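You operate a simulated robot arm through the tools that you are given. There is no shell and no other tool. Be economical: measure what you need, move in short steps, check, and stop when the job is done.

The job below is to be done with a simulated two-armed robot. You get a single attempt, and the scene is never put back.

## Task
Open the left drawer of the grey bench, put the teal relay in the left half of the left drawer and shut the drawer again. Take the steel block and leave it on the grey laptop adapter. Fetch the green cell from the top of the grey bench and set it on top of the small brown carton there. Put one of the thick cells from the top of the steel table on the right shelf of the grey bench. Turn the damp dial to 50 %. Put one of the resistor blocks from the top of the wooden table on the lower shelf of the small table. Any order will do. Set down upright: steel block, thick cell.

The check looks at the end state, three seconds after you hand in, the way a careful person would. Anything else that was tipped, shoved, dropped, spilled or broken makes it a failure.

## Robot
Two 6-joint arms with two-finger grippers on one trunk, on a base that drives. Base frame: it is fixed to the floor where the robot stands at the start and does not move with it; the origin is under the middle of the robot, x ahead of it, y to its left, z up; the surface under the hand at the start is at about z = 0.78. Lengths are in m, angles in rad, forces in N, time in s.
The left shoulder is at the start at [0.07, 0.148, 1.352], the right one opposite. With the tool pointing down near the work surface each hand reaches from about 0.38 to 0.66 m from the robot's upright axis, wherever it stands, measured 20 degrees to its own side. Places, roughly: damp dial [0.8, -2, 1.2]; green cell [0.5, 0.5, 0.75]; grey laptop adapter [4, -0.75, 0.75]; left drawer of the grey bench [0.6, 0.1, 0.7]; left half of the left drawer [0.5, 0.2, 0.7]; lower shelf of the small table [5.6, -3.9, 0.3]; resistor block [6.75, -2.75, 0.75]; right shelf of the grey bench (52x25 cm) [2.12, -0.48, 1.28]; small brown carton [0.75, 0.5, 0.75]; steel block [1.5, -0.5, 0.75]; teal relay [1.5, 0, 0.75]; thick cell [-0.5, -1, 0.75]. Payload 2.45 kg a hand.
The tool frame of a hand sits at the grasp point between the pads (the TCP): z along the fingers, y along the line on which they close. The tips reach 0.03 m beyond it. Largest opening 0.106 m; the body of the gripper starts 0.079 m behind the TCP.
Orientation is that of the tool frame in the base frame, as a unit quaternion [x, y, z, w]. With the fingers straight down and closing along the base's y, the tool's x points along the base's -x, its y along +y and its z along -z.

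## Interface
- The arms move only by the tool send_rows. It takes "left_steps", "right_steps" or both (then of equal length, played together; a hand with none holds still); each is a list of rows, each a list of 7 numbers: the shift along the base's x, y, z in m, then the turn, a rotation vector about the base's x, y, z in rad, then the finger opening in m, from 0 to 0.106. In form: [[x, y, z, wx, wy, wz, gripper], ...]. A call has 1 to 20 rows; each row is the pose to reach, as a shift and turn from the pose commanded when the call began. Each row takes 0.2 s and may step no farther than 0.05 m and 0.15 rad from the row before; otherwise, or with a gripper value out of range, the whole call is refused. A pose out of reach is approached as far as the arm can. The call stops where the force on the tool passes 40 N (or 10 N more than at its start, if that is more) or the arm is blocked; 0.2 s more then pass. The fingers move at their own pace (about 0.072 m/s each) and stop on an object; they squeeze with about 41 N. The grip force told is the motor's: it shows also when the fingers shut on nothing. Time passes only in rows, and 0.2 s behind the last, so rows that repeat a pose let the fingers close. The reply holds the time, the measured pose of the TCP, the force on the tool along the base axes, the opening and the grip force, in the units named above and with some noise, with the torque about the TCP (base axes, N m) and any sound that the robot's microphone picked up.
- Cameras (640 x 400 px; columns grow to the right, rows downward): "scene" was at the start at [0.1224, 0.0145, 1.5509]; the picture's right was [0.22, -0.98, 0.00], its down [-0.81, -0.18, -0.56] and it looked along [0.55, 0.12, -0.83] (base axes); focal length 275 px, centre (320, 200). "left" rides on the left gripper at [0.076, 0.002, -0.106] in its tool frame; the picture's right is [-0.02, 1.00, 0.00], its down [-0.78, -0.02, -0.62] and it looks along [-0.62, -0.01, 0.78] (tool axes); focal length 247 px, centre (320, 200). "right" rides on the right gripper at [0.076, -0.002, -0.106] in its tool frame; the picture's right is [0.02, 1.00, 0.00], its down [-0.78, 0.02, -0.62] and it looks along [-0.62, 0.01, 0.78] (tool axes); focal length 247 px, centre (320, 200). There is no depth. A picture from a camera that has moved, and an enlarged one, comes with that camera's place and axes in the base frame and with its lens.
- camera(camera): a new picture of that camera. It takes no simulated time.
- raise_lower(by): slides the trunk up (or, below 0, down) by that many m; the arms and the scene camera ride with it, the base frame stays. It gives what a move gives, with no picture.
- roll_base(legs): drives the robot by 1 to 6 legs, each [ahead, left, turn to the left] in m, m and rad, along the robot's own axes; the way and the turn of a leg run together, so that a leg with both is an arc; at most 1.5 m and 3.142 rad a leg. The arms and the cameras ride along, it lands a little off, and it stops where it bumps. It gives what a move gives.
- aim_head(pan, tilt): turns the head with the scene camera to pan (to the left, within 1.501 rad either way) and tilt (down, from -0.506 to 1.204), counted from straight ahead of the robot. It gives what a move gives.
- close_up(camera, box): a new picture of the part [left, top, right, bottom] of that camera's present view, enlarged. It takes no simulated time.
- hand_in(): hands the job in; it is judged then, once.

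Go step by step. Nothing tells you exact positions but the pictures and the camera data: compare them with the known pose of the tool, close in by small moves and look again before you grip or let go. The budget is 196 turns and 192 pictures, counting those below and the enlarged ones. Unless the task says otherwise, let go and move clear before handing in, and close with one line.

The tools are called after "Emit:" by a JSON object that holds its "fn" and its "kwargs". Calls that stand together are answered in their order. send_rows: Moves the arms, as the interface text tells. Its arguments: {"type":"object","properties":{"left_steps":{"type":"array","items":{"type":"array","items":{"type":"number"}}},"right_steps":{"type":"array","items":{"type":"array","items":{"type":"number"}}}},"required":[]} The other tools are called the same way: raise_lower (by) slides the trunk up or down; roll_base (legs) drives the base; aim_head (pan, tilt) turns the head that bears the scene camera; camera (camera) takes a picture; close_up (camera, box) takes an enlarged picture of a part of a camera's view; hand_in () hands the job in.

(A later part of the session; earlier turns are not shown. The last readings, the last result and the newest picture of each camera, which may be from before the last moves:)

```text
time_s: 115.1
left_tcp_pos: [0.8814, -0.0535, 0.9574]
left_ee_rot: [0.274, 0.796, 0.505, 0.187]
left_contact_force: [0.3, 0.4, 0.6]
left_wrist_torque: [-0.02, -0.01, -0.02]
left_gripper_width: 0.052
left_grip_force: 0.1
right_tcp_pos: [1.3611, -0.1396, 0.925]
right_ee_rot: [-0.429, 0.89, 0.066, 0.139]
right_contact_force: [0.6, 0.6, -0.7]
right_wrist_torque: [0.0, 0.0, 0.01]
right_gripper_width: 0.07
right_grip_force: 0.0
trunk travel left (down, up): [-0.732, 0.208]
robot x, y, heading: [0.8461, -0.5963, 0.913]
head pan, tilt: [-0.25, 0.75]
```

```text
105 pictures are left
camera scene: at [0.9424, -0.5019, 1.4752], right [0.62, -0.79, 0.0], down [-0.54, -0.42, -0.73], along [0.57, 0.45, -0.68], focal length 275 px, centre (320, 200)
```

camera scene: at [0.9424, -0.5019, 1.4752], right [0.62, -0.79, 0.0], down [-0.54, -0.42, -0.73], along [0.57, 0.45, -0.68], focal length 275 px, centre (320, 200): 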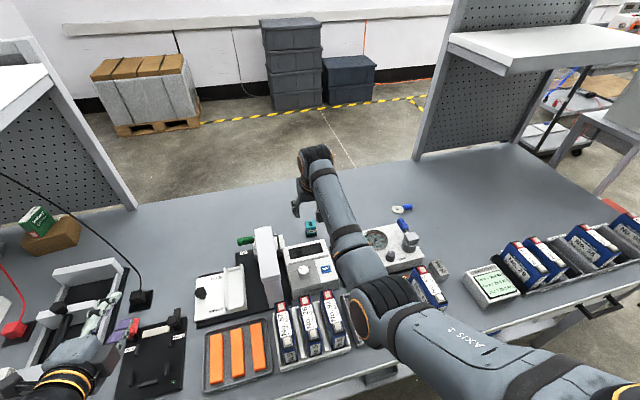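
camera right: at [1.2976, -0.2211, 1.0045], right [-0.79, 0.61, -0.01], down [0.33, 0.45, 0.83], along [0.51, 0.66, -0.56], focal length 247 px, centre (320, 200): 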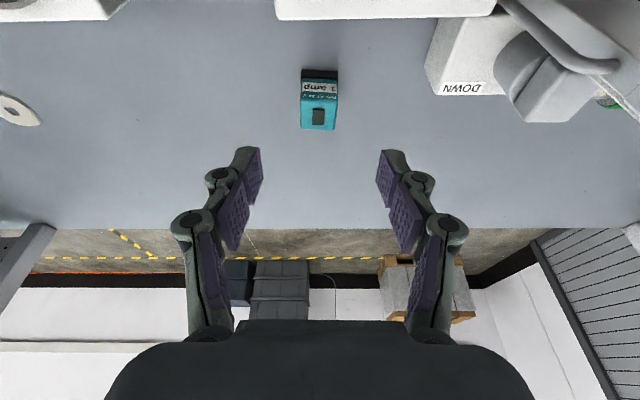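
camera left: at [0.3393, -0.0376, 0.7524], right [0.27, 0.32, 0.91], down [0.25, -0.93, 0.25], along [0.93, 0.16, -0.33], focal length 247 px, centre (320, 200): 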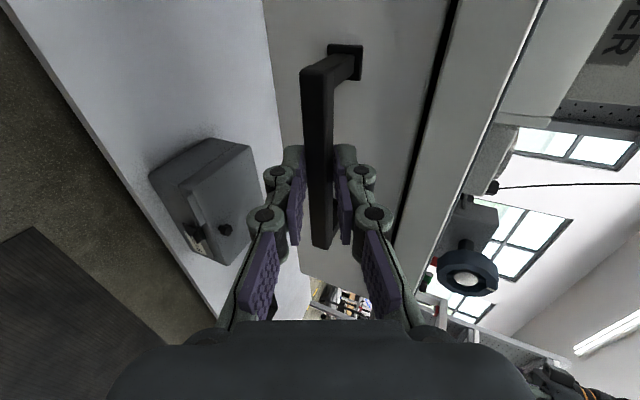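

Relay centred laterally, 4.9 cm ahead; top at z≈0.804. I move over it and down.

Emit:
{"fn": "send_rows", "kwargs": {"right_steps": [[0.015, 0.02, -0.02, 0, 0, 0, 0.07], [0.03, 0.039, -0.05, 0, 0, 0, 0.07], [0.03, 0.039, -0.085, 0, 0, 0, 0.07], [0.03, 0.039, -0.117, 0, 0, 0, 0.07]]}}

Emit:
{"fn": "camera", "kwargs": {"camera": "right"}}

```text
time_s: 116.1
left_tcp_pos: [0.881, -0.0537, 0.9571]
left_ee_rot: [0.275, 0.796, 0.507, 0.186]
left_contact_force: [-0.8, 0.5, -0.2]
left_wrist_torque: [0.01, 0.01, 0.02]
left_gripper_width: 0.0521
left_grip_force: 0.1
right_tcp_pos: [1.388, -0.1149, 0.8255]
right_ee_rot: [-0.429, 0.89, 0.066, 0.137]
right_contact_force: [0.8, -0.1, 0.9]
right_wrist_torque: [0.0, 0.0, -0.03]
right_gripper_width: 0.07
right_grip_force: 0.1
right hand out of reach, approached as far as the arm can: row 3, 4
trunk travel left (down, up): [-0.732, 0.208]
robot x, y, heading: [0.8438, -0.5919, 0.918]
head pan, tilt: [-0.25, 0.75]
```

```text
104 pictures are left
camera right: at [1.3234, -0.1967, 0.9046], right [-0.79, 0.61, -0.01], down [0.33, 0.45, 0.83], along [0.51, 0.66, -0.56], focal length 247 px, centre (320, 200)
```

right: 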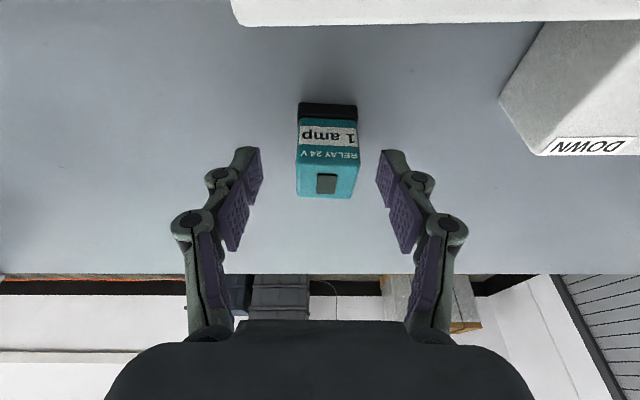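

The arm is at its limit, so the base and trunk do the last 1.5 cm.

Emit:
{"fn": "roll_base", "kwargs": {"legs": [[0.016, 0, 0]]}}

Emit:
{"fn": "raise_lower", "kwargs": {"by": -0.018}}

Emit:
{"fn": "camera", "kwargs": {"camera": "right"}}

```text
time_s: 116.9
left_tcp_pos: [0.8877, -0.0436, 0.958]
left_ee_rot: [0.274, 0.795, 0.508, 0.187]
left_contact_force: [-0.3, 0.0, 0.4]
left_wrist_torque: [-0.01, 0.0, -0.02]
left_gripper_width: 0.0525
left_grip_force: 0.0
right_tcp_pos: [1.3951, -0.1036, 0.8279]
right_ee_rot: [-0.429, 0.89, 0.065, 0.139]
right_contact_force: [-0.5, -0.5, -0.2]
right_wrist_torque: [0.02, -0.02, -0.02]
right_gripper_width: 0.07
right_grip_force: 0.1
trunk travel left (down, up): [-0.732, 0.208]
robot x, y, heading: [0.8511, -0.5804, 0.914]
head pan, tilt: [-0.25, 0.75]
```

```text
time_s: 117.5
left_tcp_pos: [0.8904, -0.0409, 0.9401]
left_ee_rot: [0.275, 0.796, 0.507, 0.187]
left_contact_force: [1.0, -0.1, 0.1]
left_wrist_torque: [0.0, 0.01, 0.02]
left_gripper_width: 0.052
left_grip_force: 0.0
right_tcp_pos: [1.3961, -0.101, 0.8076]
right_ee_rot: [-0.429, 0.89, 0.066, 0.139]
right_contact_force: [-0.2, -0.5, 0.6]
right_wrist_torque: [0.0, 0.03, 0.0]
right_gripper_width: 0.0699
right_grip_force: 0.0
trunk travel left (down, up): [-0.714, 0.226]
robot x, y, heading: [0.8526, -0.5845, 0.916]
head pan, tilt: [-0.25, 0.75]
```

```text
103 pictures are left
camera right: at [1.3327, -0.184, 0.8867], right [-0.79, 0.61, -0.01], down [0.33, 0.45, 0.83], along [0.51, 0.66, -0.56], focal length 247 px, centre (320, 200)
```

right: 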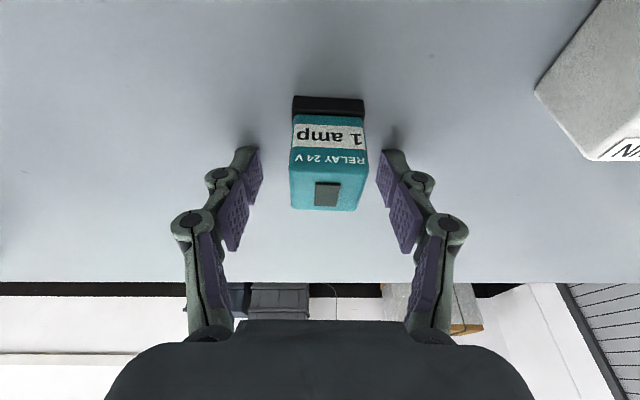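

Relay is centred between the fingers. I close on it.

Emit:
{"fn": "send_rows", "kwargs": {"right_steps": [[0, 0, 0, 0, 0, 0, 0.04], [0, 0, 0, 0, 0, 0, 0.025], [0, 0, 0, 0, 0, 0, 0.025], [0, 0, 0, 0, 0, 0, 0.025]]}}

Emit:
{"fn": "raise_lower", "kwargs": {"by": 0.1}}

Emit:
{"fn": "camera", "kwargs": {"camera": "right"}}

```text
time_s: 118.5
left_tcp_pos: [0.8875, -0.0419, 0.9399]
left_ee_rot: [0.274, 0.795, 0.507, 0.187]
left_contact_force: [0.0, 0.3, -0.2]
left_wrist_torque: [0.02, -0.04, 0.01]
left_gripper_width: 0.052
left_grip_force: 0.0
right_tcp_pos: [1.3951, -0.101, 0.8117]
right_ee_rot: [-0.429, 0.89, 0.067, 0.142]
right_contact_force: [-3.1, 4.8, 18.1]
right_wrist_torque: [0.14, 0.38, -0.1]
right_gripper_width: 0.0328
right_grip_force: 40.5
trunk travel left (down, up): [-0.714, 0.226]
robot x, y, heading: [0.8525, -0.5804, 0.914]
head pan, tilt: [-0.25, 0.75]
```

```text
time_s: 119.9
left_tcp_pos: [0.8899, -0.0413, 1.039]
left_ee_rot: [0.274, 0.796, 0.506, 0.187]
left_contact_force: [-0.1, -0.4, 0.5]
left_wrist_torque: [0.01, 0.02, -0.01]
left_gripper_width: 0.0522
left_grip_force: 0.1
right_tcp_pos: [1.3969, -0.1012, 0.9072]
right_ee_rot: [-0.429, 0.89, 0.066, 0.139]
right_contact_force: [-0.2, 0.3, -0.3]
right_wrist_torque: [-0.01, -0.01, 0.0]
right_gripper_width: 0.0324
right_grip_force: 41.1
trunk travel left (down, up): [-0.814, 0.126]
robot x, y, heading: [0.8527, -0.5809, 0.918]
head pan, tilt: [-0.25, 0.75]
```

```text
102 pictures are left
camera right: at [1.3326, -0.1838, 0.9866], right [-0.79, 0.61, -0.01], down [0.33, 0.45, 0.83], along [0.51, 0.66, -0.56], focal length 247 px, centre (320, 200)
```

right: 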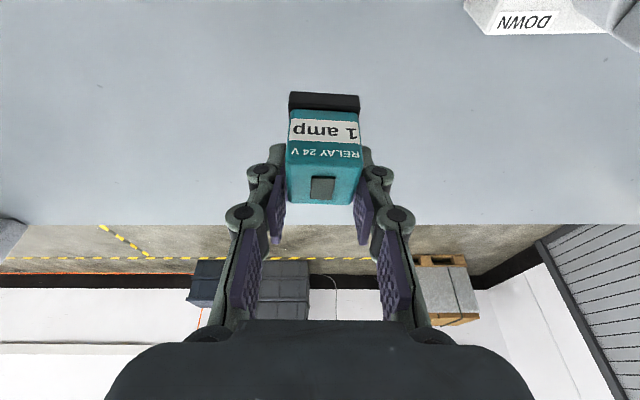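

Relay gripped and lifted. I raise more, back out and drive left to the open drawer.

Emit:
{"fn": "raise_lower", "kwargs": {"by": 0.1}}

Emit:
{"fn": "roll_base", "kwargs": {"legs": [[-0.54, 0, 0], [0, 0.87, 0]]}}

Emit:
{"fn": "aim_head", "kwargs": {"pan": -0.1, "tilt": 0.85}}

Emit:
{"fn": "camera", "kwargs": {"camera": "scene"}}

Emit:
{"fn": "camera", "kwargs": {"camera": "right"}}

```text
time_s: 121.2
left_tcp_pos: [0.8895, -0.0416, 1.1388]
left_ee_rot: [0.275, 0.795, 0.507, 0.188]
left_contact_force: [0.6, -0.8, 0.8]
left_wrist_torque: [0.0, 0.05, 0.0]
left_gripper_width: 0.052
left_grip_force: 0.1
right_tcp_pos: [1.3977, -0.1022, 1.0074]
right_ee_rot: [-0.428, 0.891, 0.066, 0.138]
right_contact_force: [-0.8, 0.2, -0.1]
right_wrist_torque: [0.03, -0.01, 0.02]
right_gripper_width: 0.0325
right_grip_force: 41.5
trunk travel left (down, up): [-0.914, 0.026]
robot x, y, heading: [0.8553, -0.5808, 0.913]
head pan, tilt: [-0.25, 0.75]
```

```text
time_s: 128.5
left_tcp_pos: [-0.1201, 0.0694, 1.1393]
left_ee_rot: [0.278, 0.794, 0.506, 0.189]
left_contact_force: [0.2, -0.4, -0.1]
left_wrist_torque: [0.0, 0.0, 0.01]
left_gripper_width: 0.052
left_grip_force: 0.0
right_tcp_pos: [0.3864, 0.0035, 1.0073]
right_ee_rot: [-0.424, 0.892, 0.065, 0.138]
right_contact_force: [0.3, 0.1, -0.9]
right_wrist_torque: [0.02, 0.02, -0.02]
right_gripper_width: 0.0324
right_grip_force: 40.7
trunk travel left (down, up): [-0.914, 0.026]
robot x, y, heading: [-0.1645, -0.469, 0.907]
head pan, tilt: [-0.25, 0.75]
```

```text
time_s: 129.2
left_tcp_pos: [-0.1199, 0.0705, 1.14]
left_ee_rot: [0.279, 0.794, 0.506, 0.19]
left_contact_force: [0.2, 1.3, 0.1]
left_wrist_torque: [0.03, -0.01, 0.0]
left_gripper_width: 0.052
left_grip_force: 0.0
right_tcp_pos: [0.3854, 0.0041, 1.0071]
right_ee_rot: [-0.424, 0.893, 0.065, 0.138]
right_contact_force: [-0.1, 0.4, 0.2]
right_wrist_torque: [0.03, -0.02, -0.01]
right_gripper_width: 0.0326
right_grip_force: 40.8
trunk travel left (down, up): [-0.914, 0.026]
robot x, y, heading: [-0.163, -0.4682, 0.911]
head pan, tilt: [-0.099, 0.85]
```

```text
101 pictures are left
camera scene: at [-0.0744, -0.3738, 1.6492], right [0.72, -0.69, 0.0], down [-0.52, -0.54, -0.66], along [0.46, 0.48, -0.75], focal length 275 px, centre (320, 200)
```

scene: 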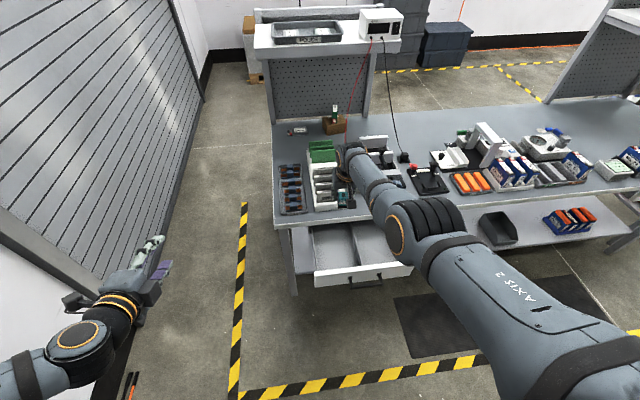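

```text
100 pictures are left
camera right: at [0.3208, -0.0774, 1.0866], right [-0.79, 0.61, -0.01], down [0.34, 0.45, 0.83], along [0.51, 0.65, -0.56], focal length 247 px, centre (320, 200)
```

right: 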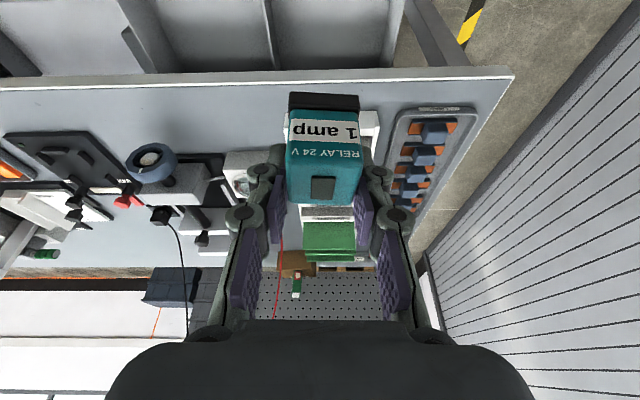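

I nudge so the relay hangs over the middle of the left compartment, then lower partway.

Emit:
{"fn": "roll_base", "kwargs": {"legs": [[-0.05, 0.016, 0]]}}

Emit:
{"fn": "raise_lower", "kwargs": {"by": -0.18}}

Emit:
{"fn": "camera", "kwargs": {"camera": "right"}}

Emit:
{"fn": "camera", "kwargs": {"camera": "scene"}}

```text
time_s: 130.2
left_tcp_pos: [-0.1571, 0.0458, 1.1365]
left_ee_rot: [0.281, 0.796, 0.502, 0.188]
left_contact_force: [1.5, 0.7, 0.4]
left_wrist_torque: [-0.01, 0.01, 0.01]
left_gripper_width: 0.0523
left_grip_force: 0.1
right_tcp_pos: [0.3475, -0.0209, 1.0014]
right_ee_rot: [-0.425, 0.893, 0.064, 0.135]
right_contact_force: [0.5, 1.5, -1.1]
right_wrist_torque: [-0.03, 0.02, 0.05]
right_gripper_width: 0.0326
right_grip_force: 40.9
trunk travel left (down, up): [-0.914, 0.026]
robot x, y, heading: [-0.204, -0.4997, 0.909]
head pan, tilt: [-0.099, 0.85]
```

```text
time_s: 132.2
left_tcp_pos: [-0.1637, 0.0403, 0.9602]
left_ee_rot: [0.279, 0.794, 0.506, 0.189]
left_contact_force: [-0.1, 0.1, 0.6]
left_wrist_torque: [0.01, -0.02, -0.03]
left_gripper_width: 0.0523
left_grip_force: 0.1
right_tcp_pos: [0.3429, -0.0241, 0.8289]
right_ee_rot: [-0.424, 0.893, 0.065, 0.138]
right_contact_force: [-0.1, 0.0, -0.8]
right_wrist_torque: [0.02, 0.01, 0.01]
right_gripper_width: 0.0325
right_grip_force: 41.3
trunk travel left (down, up): [-0.734, 0.206]
robot x, y, heading: [-0.2029, -0.5019, 0.904]
head pan, tilt: [-0.099, 0.85]
```

```text
99 pictures are left
camera right: at [0.2779, -0.1067, 0.907], right [-0.79, 0.61, -0.01], down [0.34, 0.44, 0.83], along [0.51, 0.65, -0.56], focal length 247 px, centre (320, 200)
```

right: 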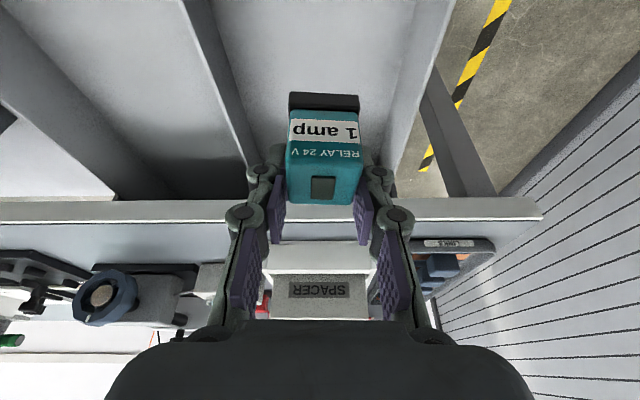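

```text
98 pictures are left
camera scene: at [-0.1177, -0.4033, 1.4693], right [0.72, -0.69, 0.0], down [-0.52, -0.54, -0.66], along [0.46, 0.48, -0.75], focal length 275 px, centre (320, 200)
```

scene: 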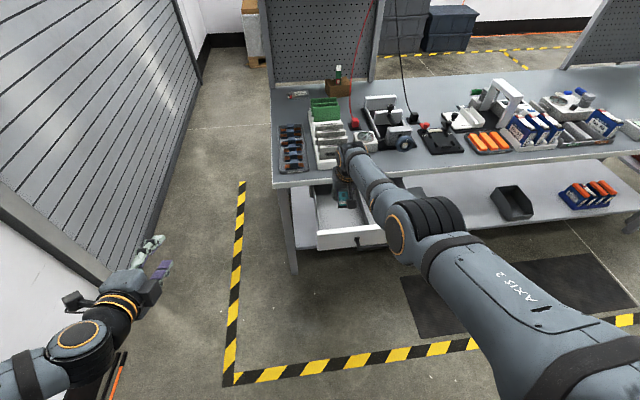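

Relay is well over the left compartment. Lowering further by trunk, then gently.

Emit:
{"fn": "raise_lower", "kwargs": {"by": -0.1}}

Emit:
{"fn": "camera", "kwargs": {"camera": "right"}}

```text
time_s: 133.5
left_tcp_pos: [-0.1622, 0.0418, 0.8597]
left_ee_rot: [0.279, 0.794, 0.506, 0.189]
left_contact_force: [-0.3, 0.7, 0.1]
left_wrist_torque: [-0.01, 0.0, 0.0]
left_gripper_width: 0.0519
left_grip_force: 0.0
right_tcp_pos: [0.3413, -0.0251, 0.7287]
right_ee_rot: [-0.424, 0.892, 0.065, 0.139]
right_contact_force: [0.5, 0.0, -1.0]
right_wrist_torque: [0.02, 0.0, -0.01]
right_gripper_width: 0.0326
right_grip_force: 41.0
trunk travel left (down, up): [-0.634, 0.306]
robot x, y, heading: [-0.2049, -0.4988, 0.903]
head pan, tilt: [-0.099, 0.85]
```

```text
97 pictures are left
camera right: at [0.278, -0.1066, 0.8068], right [-0.79, 0.61, -0.01], down [0.34, 0.44, 0.83], along [0.51, 0.65, -0.56], focal length 247 px, centre (320, 200)
```

right: 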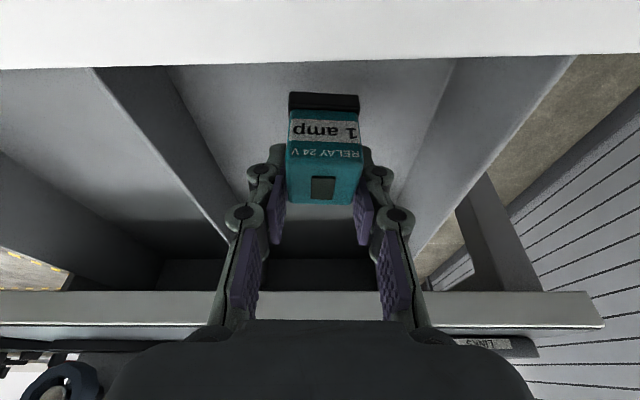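

Inside the compartment. I lower in small steps to touch the floor.

Emit:
{"fn": "send_rows", "kwargs": {"right_steps": [[0, 0, -0.01, 0, 0, 0, 0.025], [0, 0, -0.02, 0, 0, 0, 0.025], [0, 0, -0.025, 0, 0, 0, 0.025]]}}

Emit:
{"fn": "camera", "kwargs": {"camera": "right"}}

```text
time_s: 134.3
left_tcp_pos: [-0.1629, 0.0401, 0.8588]
left_ee_rot: [0.279, 0.794, 0.506, 0.189]
left_contact_force: [0.4, 0.4, 0.1]
left_wrist_torque: [0.0, -0.02, 0.03]
left_gripper_width: 0.0521
left_grip_force: 0.1
right_tcp_pos: [0.3396, -0.0317, 0.7067]
right_ee_rot: [-0.425, 0.892, 0.064, 0.139]
right_contact_force: [-0.6, -0.5, -0.8]
right_wrist_torque: [0.01, 0.02, 0.0]
right_gripper_width: 0.0326
right_grip_force: 40.8
right hand out of reach, approached as far as the arm can: row 1, 2, 3
trunk travel left (down, up): [-0.634, 0.306]
robot x, y, heading: [-0.2068, -0.4976, 0.903]
head pan, tilt: [-0.099, 0.85]
```

```text
96 pictures are left
camera right: at [0.2752, -0.1144, 0.7857], right [-0.79, 0.61, -0.01], down [0.34, 0.44, 0.83], along [0.51, 0.65, -0.56], focal length 247 px, centre (320, 200)
```

right: 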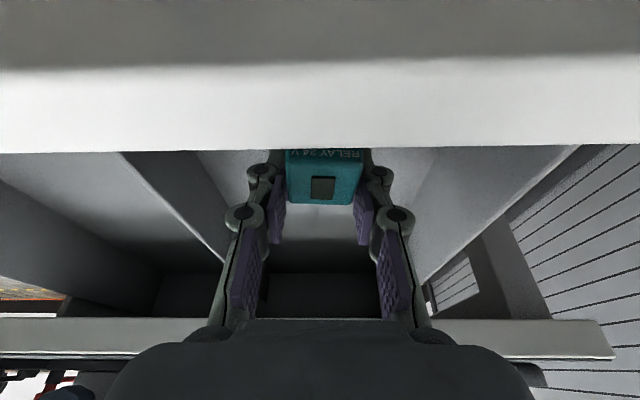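

The wrist camera hovers just outside the drawer front, so I go down in very small steps.

Emit:
{"fn": "raise_lower", "kwargs": {"by": -0.012}}

Emit:
{"fn": "raise_lower", "kwargs": {"by": -0.008}}

```text
time_s: 134.9
left_tcp_pos: [-0.1638, 0.0405, 0.8469]
left_ee_rot: [0.279, 0.794, 0.506, 0.189]
left_contact_force: [0.7, 0.0, 0.1]
left_wrist_torque: [-0.01, 0.01, -0.03]
left_gripper_width: 0.0522
left_grip_force: 0.0
right_tcp_pos: [0.3414, -0.0336, 0.6946]
right_ee_rot: [-0.424, 0.893, 0.064, 0.139]
right_contact_force: [0.1, -0.2, -0.6]
right_wrist_torque: [0.03, 0.02, 0.0]
right_gripper_width: 0.0326
right_grip_force: 40.6
trunk travel left (down, up): [-0.622, 0.318]
robot x, y, heading: [-0.2051, -0.4963, 0.905]
head pan, tilt: [-0.099, 0.85]
```

```text
time_s: 135.5
left_tcp_pos: [-0.1648, 0.0388, 0.8408]
left_ee_rot: [0.278, 0.793, 0.507, 0.191]
left_contact_force: [0.1, 0.6, 0.6]
left_wrist_torque: [-0.01, -0.04, 0.02]
left_gripper_width: 0.0517
left_grip_force: 0.0
right_tcp_pos: [0.3396, -0.0321, 0.6942]
right_ee_rot: [-0.424, 0.891, 0.068, 0.145]
right_contact_force: [4.0, -1.0, 29.1]
right_wrist_torque: [-0.37, 0.59, 0.05]
right_gripper_width: 0.0327
right_grip_force: 41.1
trunk travel left (down, up): [-0.614, 0.326]
robot x, y, heading: [-0.2044, -0.5004, 0.903]
head pan, tilt: [-0.099, 0.85]
```

Floor reached. I ease up 6 mm, open the fingers to 0.06 and look.

Emit:
{"fn": "raise_lower", "kwargs": {"by": 0.006}}

Emit:
{"fn": "send_rows", "kwargs": {"right_steps": [[0, 0, 0, 0, 0, 0, 0.045], [0, 0, 0, 0, 0, 0, 0.06], [0, 0, 0, 0, 0, 0, 0.06]]}}

Emit:
{"fn": "raise_lower", "kwargs": {"by": 0.1}}

Emit:
{"fn": "camera", "kwargs": {"camera": "right"}}

```text
time_s: 136.0
left_tcp_pos: [-0.1655, 0.0395, 0.8465]
left_ee_rot: [0.279, 0.793, 0.507, 0.19]
left_contact_force: [-1.9, 0.1, -0.5]
left_wrist_torque: [-0.02, 0.01, 0.02]
left_gripper_width: 0.0519
left_grip_force: 0.1
right_tcp_pos: [0.3389, -0.0334, 0.6943]
right_ee_rot: [-0.424, 0.892, 0.065, 0.139]
right_contact_force: [2.5, -1.2, 16.4]
right_wrist_torque: [0.1, 0.12, -0.06]
right_gripper_width: 0.0324
right_grip_force: 40.9
trunk travel left (down, up): [-0.62, 0.32]
robot x, y, heading: [-0.2003, -0.4997, 0.905]
head pan, tilt: [-0.099, 0.85]
```

```text
time_s: 136.8
left_tcp_pos: [-0.1636, 0.0404, 0.8449]
left_ee_rot: [0.278, 0.794, 0.506, 0.19]
left_contact_force: [0.6, -0.4, 0.9]
left_wrist_torque: [0.0, 0.0, -0.03]
left_gripper_width: 0.0522
left_grip_force: 0.0
right_tcp_pos: [0.3387, -0.034, 0.6913]
right_ee_rot: [-0.424, 0.893, 0.064, 0.138]
right_contact_force: [0.3, 0.1, -0.5]
right_wrist_torque: [0.02, 0.0, 0.02]
right_gripper_width: 0.06
right_grip_force: 0.2
trunk travel left (down, up): [-0.62, 0.32]
robot x, y, heading: [-0.202, -0.4983, 0.909]
head pan, tilt: [-0.099, 0.85]
```

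```text
time_s: 138.2
left_tcp_pos: [-0.1626, 0.0405, 0.9449]
left_ee_rot: [0.279, 0.794, 0.506, 0.19]
left_contact_force: [0.0, 0.2, 0.3]
left_wrist_torque: [-0.01, -0.01, 0.01]
left_gripper_width: 0.0518
left_grip_force: 0.1
right_tcp_pos: [0.3394, -0.0331, 0.7921]
right_ee_rot: [-0.424, 0.893, 0.065, 0.139]
right_contact_force: [0.3, 0.3, 0.0]
right_wrist_torque: [0.03, -0.01, 0.0]
right_gripper_width: 0.0603
right_grip_force: 0.1
trunk travel left (down, up): [-0.72, 0.22]
robot x, y, heading: [-0.2068, -0.4988, 0.904]
head pan, tilt: [-0.099, 0.85]
```

```text
95 pictures are left
camera right: at [0.2751, -0.1144, 0.8716], right [-0.79, 0.61, -0.01], down [0.34, 0.45, 0.83], along [0.51, 0.65, -0.56], focal length 247 px, centre (320, 200)
```

right: 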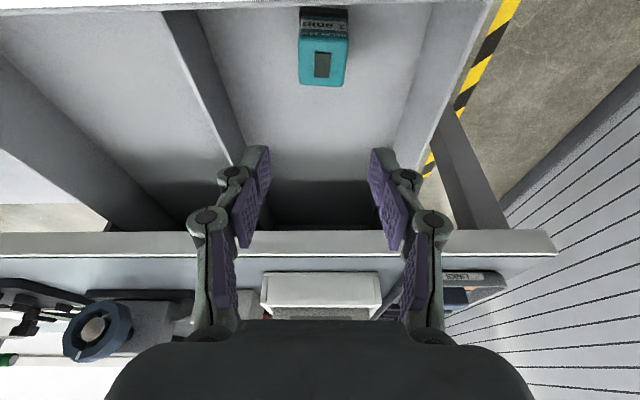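

The relay stands upright in the left compartment. To shut the drawer I'll push the handle bar with closed, downward fingers: lift, back out, shift to the handle.

Emit:
{"fn": "raise_lower", "kwargs": {"by": 0.04}}

Emit:
{"fn": "roll_base", "kwargs": {"legs": [[-0.26, 0, 0], [0, -0.085, 0]]}}

Emit:
{"fn": "send_rows", "kwargs": {"right_steps": [[0, 0, 0, 0, 0, 0, 0.03], [0, 0, 0, 0, 0, 0, 0.0], [0, 0, 0, 0, 0, 0, 0.0], [0, 0, 0, 0, 0, 0, 0.0]]}}

Emit:
{"fn": "raise_lower", "kwargs": {"by": -0.13}}

Emit:
{"fn": "camera", "kwargs": {"camera": "right"}}

Emit:
{"fn": "camera", "kwargs": {"camera": "scene"}}

```text
time_s: 139.0
left_tcp_pos: [-0.163, 0.0406, 0.9851]
left_ee_rot: [0.278, 0.794, 0.506, 0.19]
left_contact_force: [0.2, -0.3, -0.6]
left_wrist_torque: [0.02, 0.02, 0.04]
left_gripper_width: 0.0521
left_grip_force: 0.0
right_tcp_pos: [0.3396, -0.0334, 0.8323]
right_ee_rot: [-0.424, 0.893, 0.065, 0.138]
right_contact_force: [-0.6, -0.6, 0.8]
right_wrist_torque: [-0.03, -0.02, 0.0]
right_gripper_width: 0.0602
right_grip_force: 0.0
trunk travel left (down, up): [-0.76, 0.18]
robot x, y, heading: [-0.2043, -0.5035, 0.905]
head pan, tilt: [-0.099, 0.85]
```

```text
time_s: 141.5
left_tcp_pos: [-0.2595, -0.1989, 0.9837]
left_ee_rot: [0.266, 0.798, 0.509, 0.183]
left_contact_force: [-0.1, -0.4, 0.3]
left_wrist_torque: [0.0, -0.02, 0.01]
left_gripper_width: 0.0523
left_grip_force: 0.0
right_tcp_pos: [0.2457, -0.2559, 0.8323]
right_ee_rot: [-0.439, 0.885, 0.067, 0.138]
right_contact_force: [-0.1, -0.6, 0.0]
right_wrist_torque: [-0.04, -0.02, -0.02]
right_gripper_width: 0.06
right_grip_force: 0.1
trunk travel left (down, up): [-0.76, 0.18]
robot x, y, heading: [-0.2798, -0.7422, 0.934]
head pan, tilt: [-0.099, 0.85]
```

```text
time_s: 142.5
left_tcp_pos: [-0.2587, -0.1996, 0.9859]
left_ee_rot: [0.266, 0.798, 0.509, 0.182]
left_contact_force: [-0.2, -0.1, -0.5]
left_wrist_torque: [-0.02, 0.02, 0.02]
left_gripper_width: 0.052
left_grip_force: 0.1
right_tcp_pos: [0.2471, -0.2577, 0.8334]
right_ee_rot: [-0.439, 0.885, 0.067, 0.137]
right_contact_force: [0.6, -0.4, 0.3]
right_wrist_torque: [0.01, 0.04, 0.01]
right_gripper_width: 0.0
right_grip_force: 28.5
trunk travel left (down, up): [-0.76, 0.18]
robot x, y, heading: [-0.2816, -0.7382, 0.936]
head pan, tilt: [-0.099, 0.85]
```

```text
time_s: 144.1
left_tcp_pos: [-0.259, -0.1998, 0.8551]
left_ee_rot: [0.266, 0.798, 0.509, 0.182]
left_contact_force: [-0.3, 0.9, 0.1]
left_wrist_torque: [0.0, 0.01, 0.0]
left_gripper_width: 0.0518
left_grip_force: 0.0
right_tcp_pos: [0.2483, -0.2577, 0.7022]
right_ee_rot: [-0.438, 0.886, 0.067, 0.138]
right_contact_force: [-1.2, 1.1, -0.2]
right_wrist_torque: [-0.01, -0.01, -0.03]
right_gripper_width: 0.0002
right_grip_force: 28.6
trunk travel left (down, up): [-0.63, 0.31]
robot x, y, heading: [-0.2816, -0.7458, 0.932]
head pan, tilt: [-0.099, 0.85]
```

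```text
94 pictures are left
camera right: at [0.1853, -0.3413, 0.782], right [-0.81, 0.59, -0.01], down [0.32, 0.46, 0.83], along [0.49, 0.67, -0.56], focal length 247 px, centre (320, 200)
```

right: 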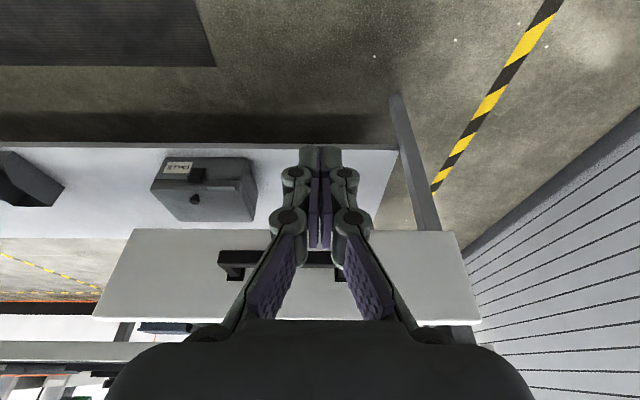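

```text
93 pictures are left
camera scene: at [-0.1977, -0.6424, 1.3653], right [0.74, -0.67, 0.0], down [-0.5, -0.56, -0.66], along [0.44, 0.49, -0.75], focal length 275 px, centre (320, 200)
```

scene: 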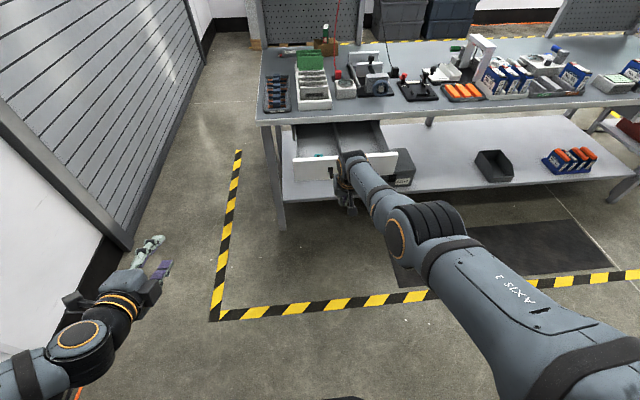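

Handle is just beyond the closed fingers. I square up and push forward.

Emit:
{"fn": "roll_base", "kwargs": {"legs": [[0, -0.02, -0.034], [0.14, 0, 0]]}}

Emit:
{"fn": "roll_base", "kwargs": {"legs": [[0.12, 0, 0]]}}

Emit:
{"fn": "camera", "kwargs": {"camera": "scene"}}

Emit:
{"fn": "camera", "kwargs": {"camera": "right"}}

```text
time_s: 145.1
left_tcp_pos: [-0.2227, -0.2071, 0.8562]
left_ee_rot: [0.279, 0.794, 0.507, 0.189]
left_contact_force: [-0.7, 0.4, 0.3]
left_wrist_torque: [0.02, 0.04, 0.04]
left_gripper_width: 0.0517
left_grip_force: 0.1
right_tcp_pos: [0.2821, -0.2799, 0.7022]
right_ee_rot: [-0.425, 0.892, 0.066, 0.138]
right_contact_force: [0.4, 0.2, 0.3]
right_wrist_torque: [0.0, 0.03, -0.01]
right_gripper_width: 0.0002
right_grip_force: 28.6
trunk travel left (down, up): [-0.63, 0.31]
robot x, y, heading: [-0.2637, -0.7476, 0.91]
head pan, tilt: [-0.099, 0.85]
stopped in leg 2: the robot was blocked; the commanded pose is now the measured one
```

```text
time_s: 146.3
left_tcp_pos: [-0.1488, -0.1137, 0.8566]
left_ee_rot: [0.279, 0.794, 0.506, 0.19]
left_contact_force: [0.3, 0.1, -0.5]
left_wrist_torque: [0.0, 0.02, 0.02]
left_gripper_width: 0.0518
left_grip_force: 0.1
right_tcp_pos: [0.3537, -0.1873, 0.7044]
right_ee_rot: [-0.424, 0.892, 0.065, 0.14]
right_contact_force: [0.3, 0.4, -0.3]
right_wrist_torque: [-0.01, 0.0, 0.0]
right_gripper_width: 0.0
right_grip_force: 28.2
trunk travel left (down, up): [-0.63, 0.31]
robot x, y, heading: [-0.1941, -0.6497, 0.906]
head pan, tilt: [-0.099, 0.85]
```

```text
92 pictures are left
camera scene: at [-0.1031, -0.5575, 1.3653], right [0.72, -0.69, 0.0], down [-0.52, -0.54, -0.66], along [0.46, 0.48, -0.75], focal length 275 px, centre (320, 200)
```

scene: 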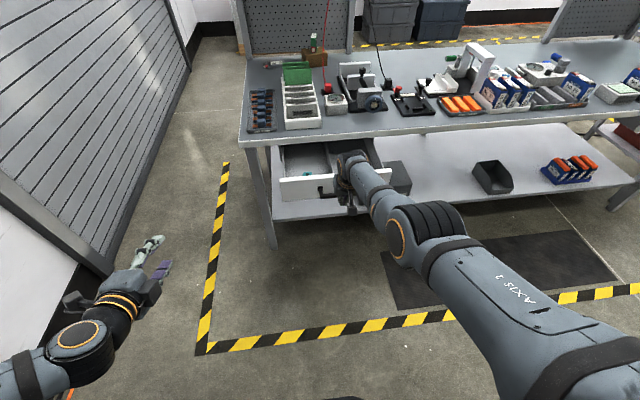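

```text
91 pictures are left
camera right: at [0.2895, -0.2686, 0.7823], right [-0.79, 0.61, -0.01], down [0.34, 0.44, 0.83], along [0.51, 0.65, -0.56], focal length 247 px, centre (320, 200)
```

right: 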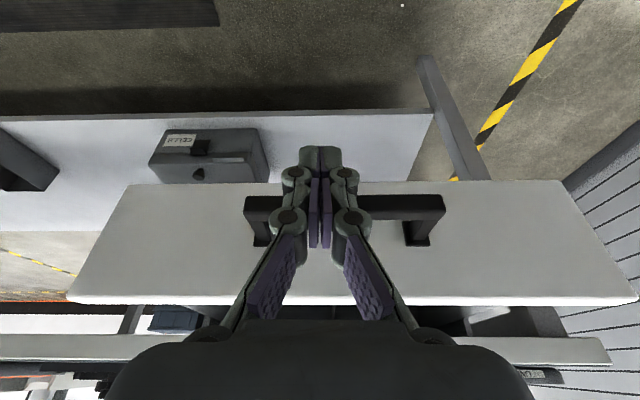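

The fingers are right at the bar. I keep pushing.

Emit:
{"fn": "roll_base", "kwargs": {"legs": [[0.14, 0, 0]]}}

Emit:
{"fn": "camera", "kwargs": {"camera": "right"}}

```text
time_s: 147.7
left_tcp_pos: [-0.0644, -0.0058, 0.8549]
left_ee_rot: [0.28, 0.794, 0.506, 0.19]
left_contact_force: [1.2, -0.6, -1.4]
left_wrist_torque: [-0.03, -0.02, -0.04]
left_gripper_width: 0.0522
left_grip_force: 0.1
right_tcp_pos: [0.4399, -0.0796, 0.7036]
right_ee_rot: [-0.424, 0.893, 0.065, 0.139]
right_contact_force: [0.4, 0.0, -0.2]
right_wrist_torque: [0.03, 0.04, -0.03]
right_gripper_width: 0.0
right_grip_force: 28.4
trunk travel left (down, up): [-0.63, 0.31]
robot x, y, heading: [-0.1067, -0.5422, 0.901]
head pan, tilt: [-0.099, 0.85]
```

```text
90 pictures are left
camera right: at [0.3749, -0.1614, 0.7823], right [-0.79, 0.62, -0.01], down [0.34, 0.44, 0.83], along [0.52, 0.65, -0.56], focal length 247 px, centre (320, 200)
```

right: 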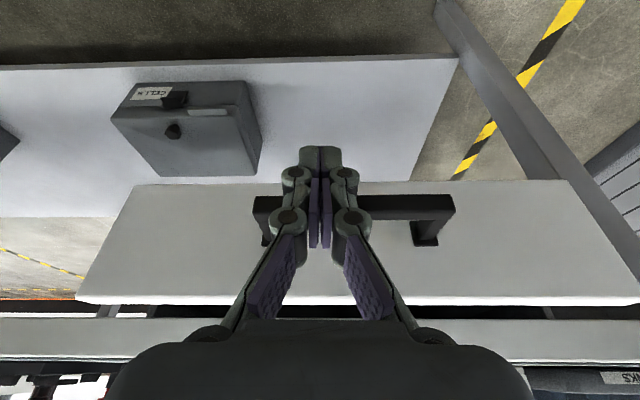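

The drawer moves in; 8–9 cm to go.

Emit:
{"fn": "roll_base", "kwargs": {"legs": [[0.1, 0, 0]]}}

Emit:
{"fn": "camera", "kwargs": {"camera": "right"}}

Emit:
{"fn": "camera", "kwargs": {"camera": "scene"}}

```text
time_s: 148.8
left_tcp_pos: [-0.016, 0.0545, 0.8553]
left_ee_rot: [0.278, 0.794, 0.505, 0.19]
left_contact_force: [0.9, 0.4, 0.0]
left_wrist_torque: [0.01, -0.01, 0.01]
left_gripper_width: 0.052
left_grip_force: 0.0
right_tcp_pos: [0.4799, -0.0289, 0.6902]
right_ee_rot: [-0.426, 0.895, 0.055, 0.12]
right_contact_force: [-0.1, -0.4, -0.7]
right_wrist_torque: [-0.02, -0.03, 0.0]
right_gripper_width: 0.0
right_grip_force: 28.9
trunk travel left (down, up): [-0.63, 0.31]
robot x, y, heading: [-0.0604, -0.4826, 0.905]
head pan, tilt: [-0.099, 0.85]
stopped in leg 1: the force on the tool passed its limit at 83 N (the readings are from after the stop); the commanded pose is now the measured one
```

```text
89 pictures are left
camera right: at [0.4162, -0.1084, 0.7742], right [-0.79, 0.62, -0.01], down [0.36, 0.47, 0.81], along [0.5, 0.63, -0.59], focal length 247 px, centre (320, 200)
```

right: 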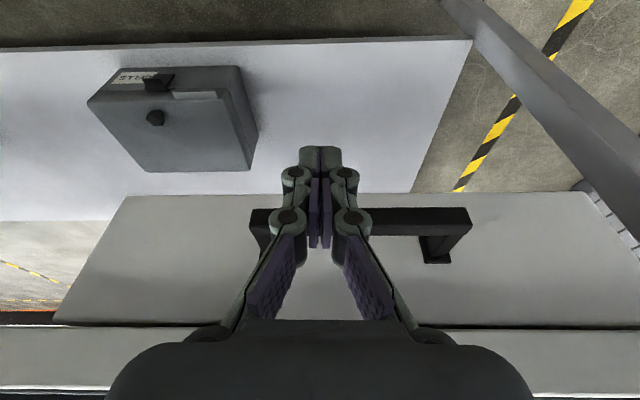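

```text
88 pictures are left
camera scene: at [0.0292, -0.3888, 1.3654], right [0.72, -0.69, 0.0], down [-0.52, -0.54, -0.66], along [0.46, 0.48, -0.75], focal length 275 px, centre (320, 200)
```

scene: 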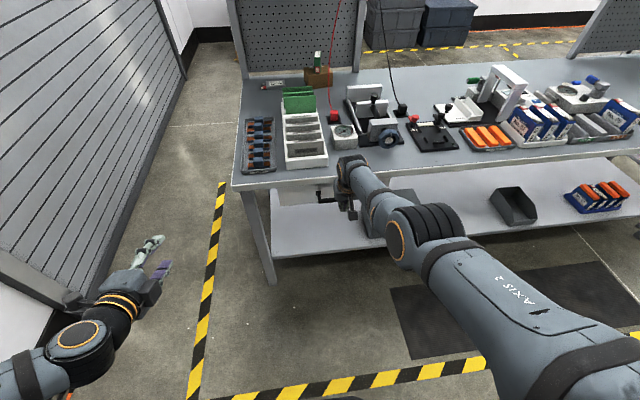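

It hit its end stop and looks shut. I back off and check.

Emit:
{"fn": "roll_base", "kwargs": {"legs": [[-0.2, 0, 0]]}}

Emit:
{"fn": "close_up", "kwargs": {"camera": "scene", "box": [220, 100, 460, 260]}}

Emit:
{"fn": "aim_head", "kwargs": {"pan": -1.45, "tilt": 0.5}}

Emit:
{"fn": "camera", "kwargs": {"camera": "scene"}}

```text
time_s: 150.4
left_tcp_pos: [-0.1383, -0.1024, 0.8556]
left_ee_rot: [0.28, 0.794, 0.505, 0.19]
left_contact_force: [-0.9, -0.7, 0.2]
left_wrist_torque: [-0.01, -0.01, 0.0]
left_gripper_width: 0.052
left_grip_force: 0.0
right_tcp_pos: [0.3559, -0.1879, 0.6918]
right_ee_rot: [-0.425, 0.896, 0.054, 0.12]
right_contact_force: [0.2, 0.0, 0.5]
right_wrist_torque: [0.01, -0.01, -0.01]
right_gripper_width: 0.0003
right_grip_force: 28.4
trunk travel left (down, up): [-0.63, 0.31]
robot x, y, heading: [-0.1772, -0.641, 0.902]
head pan, tilt: [-0.099, 0.85]
```

```text
2.50 times, centred on (340, 180) of scene
camera zoom: at [-0.094, -0.5463, 1.3652], right [0.72, -0.69, 0.0], down [-0.52, -0.54, -0.66], along [0.46, 0.48, -0.75], focal length 688 px, centre (270, 250)
```

zoom: 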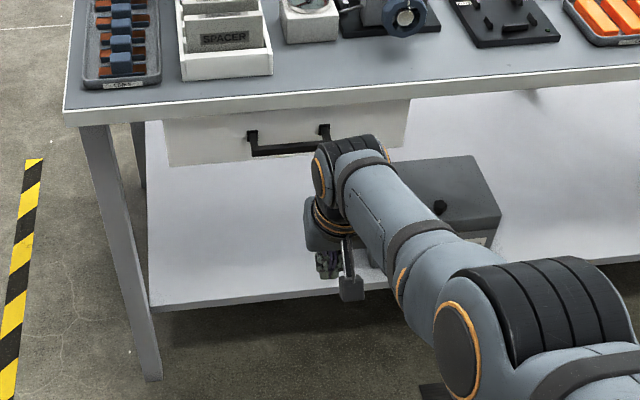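

```text
time_s: 151.9
left_tcp_pos: [-0.1389, -0.1007, 0.8546]
left_ee_rot: [0.28, 0.794, 0.505, 0.19]
left_contact_force: [-0.1, -0.1, -0.1]
left_wrist_torque: [0.0, -0.01, -0.03]
left_gripper_width: 0.052
left_grip_force: 0.1
right_tcp_pos: [0.3557, -0.1876, 0.6908]
right_ee_rot: [-0.425, 0.895, 0.055, 0.12]
right_contact_force: [0.3, 0.5, 0.6]
right_wrist_torque: [0.0, 0.01, -0.01]
right_gripper_width: 0.0001
right_grip_force: 28.5
trunk travel left (down, up): [-0.63, 0.31]
robot x, y, heading: [-0.1797, -0.6458, 0.903]
head pan, tilt: [-1.45, 0.499]
```

```text
86 pictures are left
camera scene: at [-0.0703, -0.6496, 1.3952], right [-0.52, -0.85, 0.0], down [-0.41, 0.25, -0.88], along [0.75, -0.46, -0.48], focal length 275 px, centre (320, 200)
```

scene: 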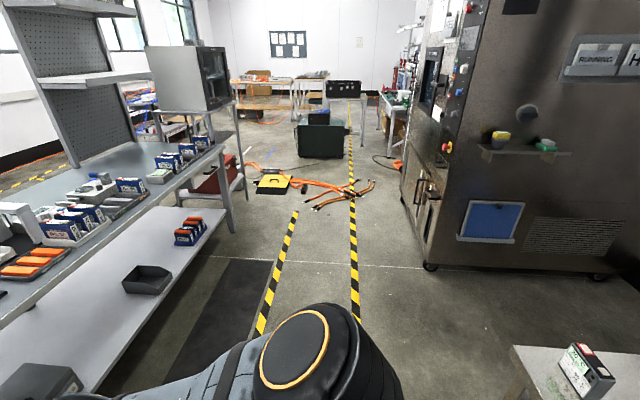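

The drawer is shut. Next the thick cell on the steel table behind me: raise the trunk, then turn around in the aisle.

Emit:
{"fn": "raise_lower", "kwargs": {"by": 0.3}}

Emit:
{"fn": "roll_base", "kwargs": {"legs": [[0.12, -0.2, 0], [0, 0, -1.57]]}}

Emit:
{"fn": "aim_head", "kwargs": {"pan": -1.2, "tilt": 0.6}}

Emit:
{"fn": "camera", "kwargs": {"camera": "scene"}}

```text
time_s: 154.9
left_tcp_pos: [-0.1402, -0.1008, 1.1551]
left_ee_rot: [0.279, 0.794, 0.506, 0.19]
left_contact_force: [-1.1, -0.7, 1.0]
left_wrist_torque: [0.0, 0.0, 0.0]
left_gripper_width: 0.0518
left_grip_force: 0.0
right_tcp_pos: [0.3555, -0.1876, 0.9903]
right_ee_rot: [-0.425, 0.896, 0.054, 0.122]
right_contact_force: [0.0, 0.1, 0.3]
right_wrist_torque: [-0.01, 0.01, 0.0]
right_gripper_width: 0.0
right_grip_force: 28.6
trunk travel left (down, up): [-0.93, 0.01]
robot x, y, heading: [-0.1804, -0.6429, 0.901]
head pan, tilt: [-1.45, 0.499]
```

```text
time_s: 160.5
left_tcp_pos: [0.5902, -0.7168, 1.1551]
left_ee_rot: [0.76, 0.361, 0.221, 0.493]
left_contact_force: [-0.6, -0.2, -0.2]
left_wrist_torque: [-0.02, 0.0, -0.03]
left_gripper_width: 0.052
left_grip_force: 0.1
right_tcp_pos: [0.502, -1.2109, 0.9918]
right_ee_rot: [0.335, 0.933, -0.048, 0.123]
right_contact_force: [0.7, -0.6, 0.2]
right_wrist_torque: [-0.02, 0.0, 0.0]
right_gripper_width: 0.0001
right_grip_force: 28.9
trunk travel left (down, up): [-0.93, 0.01]
robot x, y, heading: [0.053, -0.6696, -0.674]
head pan, tilt: [-1.45, 0.499]
```

```text
time_s: 161.2
left_tcp_pos: [0.5908, -0.7171, 1.1565]
left_ee_rot: [0.76, 0.361, 0.221, 0.493]
left_contact_force: [-0.4, -0.4, 0.4]
left_wrist_torque: [0.0, -0.03, 0.0]
left_gripper_width: 0.0519
left_grip_force: 0.1
right_tcp_pos: [0.5022, -1.212, 0.9919]
right_ee_rot: [0.335, 0.933, -0.047, 0.123]
right_contact_force: [-0.9, -0.1, 0.4]
right_wrist_torque: [-0.01, -0.01, 0.03]
right_gripper_width: 0.0
right_grip_force: 28.9
trunk travel left (down, up): [-0.93, 0.01]
robot x, y, heading: [0.0532, -0.6689, -0.672]
head pan, tilt: [-1.201, 0.6]
```

```text
85 pictures are left
camera scene: at [0.0671, -0.7878, 1.6861], right [-0.95, 0.3, 0.0], down [0.17, 0.54, -0.83], along [-0.25, -0.79, -0.56], focal length 275 px, centre (320, 200)
```

scene: 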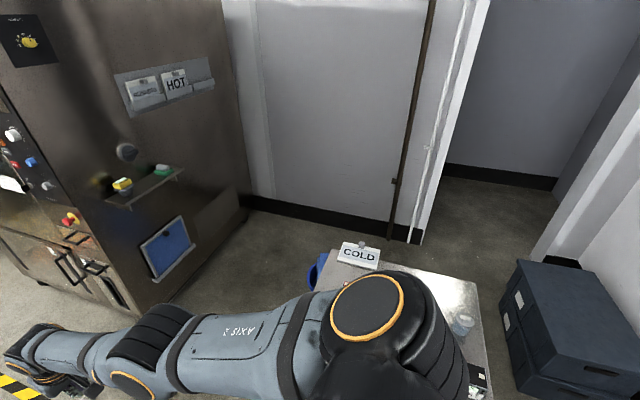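

Turn the rest of the way to face the steel table.

Emit:
{"fn": "roll_base", "kwargs": {"legs": [[0, 0, -1.57]]}}

Emit:
{"fn": "aim_head", "kwargs": {"pan": 0.0, "tilt": 0.9}}

Emit:
{"fn": "camera", "kwargs": {"camera": "scene"}}

Emit:
{"fn": "camera", "kwargs": {"camera": "right"}}

```text
time_s: 165.5
left_tcp_pos: [0.0047, -1.2096, 1.1559]
left_ee_rot: [0.793, -0.282, -0.193, 0.504]
left_contact_force: [0.0, -0.2, -0.3]
left_wrist_torque: [0.02, -0.01, 0.01]
left_gripper_width: 0.052
left_grip_force: 0.2
right_tcp_pos: [-0.4895, -1.1195, 0.991]
right_ee_rot: [0.897, 0.421, -0.121, 0.054]
right_contact_force: [-0.1, -0.9, 0.3]
right_wrist_torque: [-0.03, 0.01, -0.01]
right_gripper_width: 0.0
right_grip_force: 28.3
trunk travel left (down, up): [-0.93, 0.01]
robot x, y, heading: [0.0507, -0.6705, -2.25]
head pan, tilt: [-1.201, 0.6]
```

```text
time_s: 166.9
left_tcp_pos: [0.006, -1.2093, 1.1553]
left_ee_rot: [0.793, -0.283, -0.192, 0.504]
left_contact_force: [-1.0, -0.3, 0.2]
left_wrist_torque: [0.0, -0.02, 0.02]
left_gripper_width: 0.052
left_grip_force: 0.0
right_tcp_pos: [-0.4894, -1.1195, 0.9904]
right_ee_rot: [0.897, 0.421, -0.12, 0.054]
right_contact_force: [0.9, -1.1, 0.2]
right_wrist_torque: [-0.02, -0.01, 0.01]
right_gripper_width: 0.0
right_grip_force: 28.6
trunk travel left (down, up): [-0.93, 0.01]
robot x, y, heading: [0.0526, -0.6659, -2.25]
head pan, tilt: [0.0, 0.901]
```

```text
84 pictures are left
camera scene: at [-0.0244, -0.7703, 1.6613], right [-0.78, 0.63, 0.0], down [0.49, 0.61, -0.62], along [-0.39, -0.48, -0.78], focal length 275 px, centre (320, 200)
```

scene: 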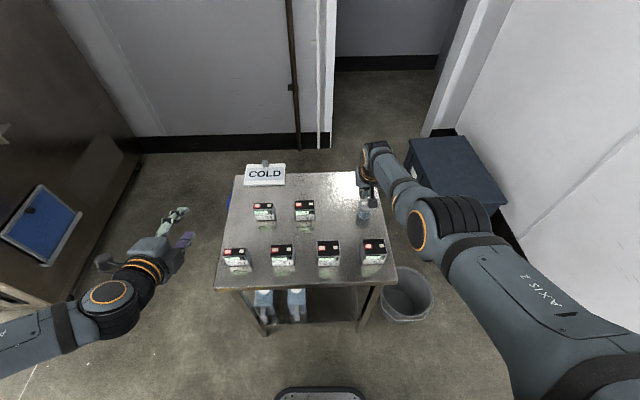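

```text
83 pictures are left
camera right: at [-0.425, -1.0408, 1.0741], right [0.78, -0.62, -0.01], down [-0.36, -0.47, 0.81], along [-0.51, -0.63, -0.59], focal length 247 px, centre (320, 200)
```

right: 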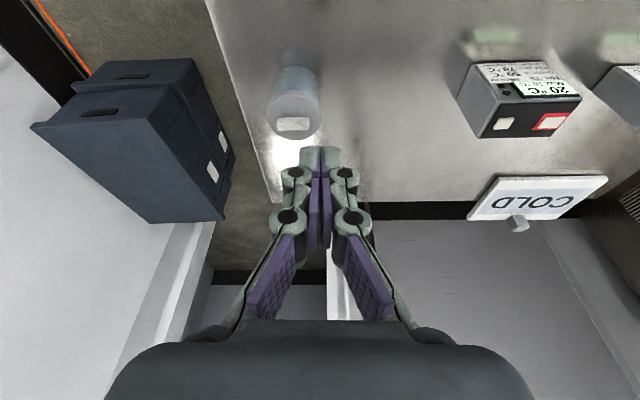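

Six thick cells stand on the table; I take the front one on my right. A closer look first.

Emit:
{"fn": "close_up", "kwargs": {"camera": "scene", "box": [300, 190, 420, 290]}}

Emit:
{"fn": "close_up", "kwargs": {"camera": "scene", "box": [200, 180, 320, 290]}}

```text
4.00 times, centred on (360, 240) of scene
camera zoom: at [-0.0244, -0.7703, 1.6613], right [-0.78, 0.63, 0.0], down [0.49, 0.61, -0.62], along [-0.39, -0.48, -0.78], focal length 1102 px, centre (160, 40)
```

zoom: 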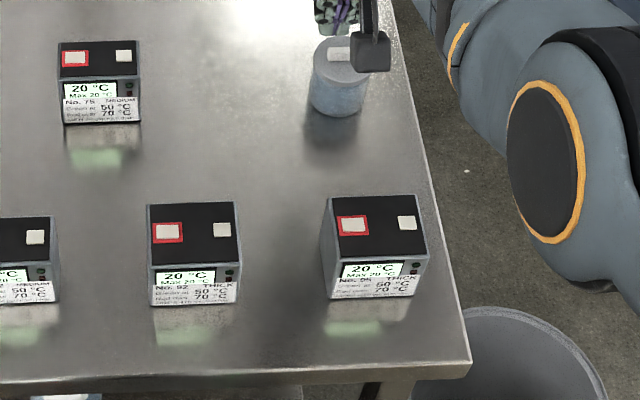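

```text
3.64 times, centred on (260, 235) of scene
camera zoom: at [-0.0244, -0.7703, 1.6613], right [-0.78, 0.63, 0.0], down [0.49, 0.61, -0.62], along [-0.39, -0.48, -0.78], focal length 1002 px, centre (538, 73)
```

zoom: 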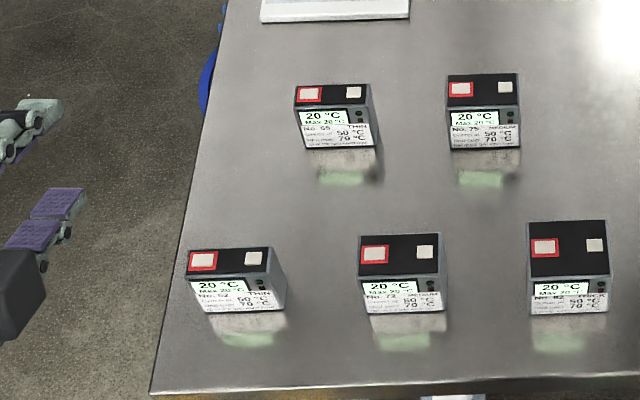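

Two cells are labelled THICK; I take the right front one, centred near (-0.463,-1.010), about 0.075×0.06, top at 0.82. I bring the hand over it with a 30° forward tilt (handy later for the shelf) and open.

Emit:
{"fn": "send_rows", "kwargs": {"right_steps": [[0.007, 0.028, 0, 0, 0, 0, 0.03], [0.014, 0.056, 0, -0.05, 0.04, 0, 0.06], [0.02, 0.084, 0, -0.102, 0.081, 0, 0.09], [0.026, 0.11, 0, -0.153, 0.122, 0, 0.1], [0.026, 0.11, -0.02, -0.204, 0.162, 0, 0.1]]}}

Emit:
{"fn": "camera", "kwargs": {"camera": "right"}}

```text
time_s: 168.1
left_tcp_pos: [0.0049, -1.2088, 1.1557]
left_ee_rot: [0.792, -0.283, -0.192, 0.505]
left_contact_force: [0.0, 0.1, 0.4]
left_wrist_torque: [0.02, 0.01, -0.02]
left_gripper_width: 0.052
left_grip_force: 0.1
right_tcp_pos: [-0.4633, -1.0111, 0.9704]
right_ee_rot: [0.874, 0.41, -0.235, 0.111]
right_contact_force: [0.6, -0.5, -0.8]
right_wrist_torque: [0.01, 0.02, 0.0]
right_gripper_width: 0.1001
right_grip_force: 0.0
trunk travel left (down, up): [-0.93, 0.01]
robot x, y, heading: [0.0545, -0.6711, -2.249]
head pan, tilt: [0.0, 0.901]
```

```text
80 pictures are left
camera right: at [-0.3877, -0.9169, 1.0244], right [0.78, -0.62, -0.01], down [-0.22, -0.29, 0.93], along [-0.58, -0.73, -0.36], focal length 247 px, centre (320, 200)
```

right: 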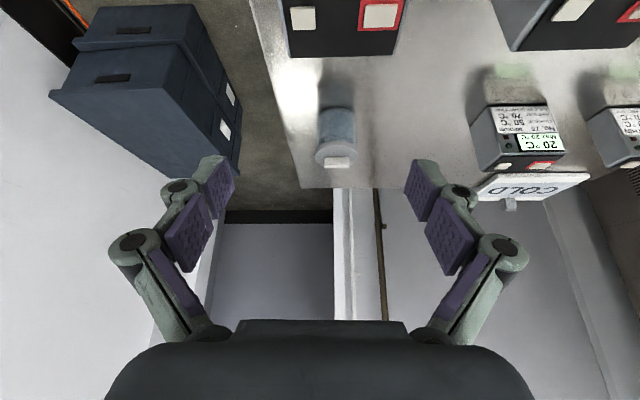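

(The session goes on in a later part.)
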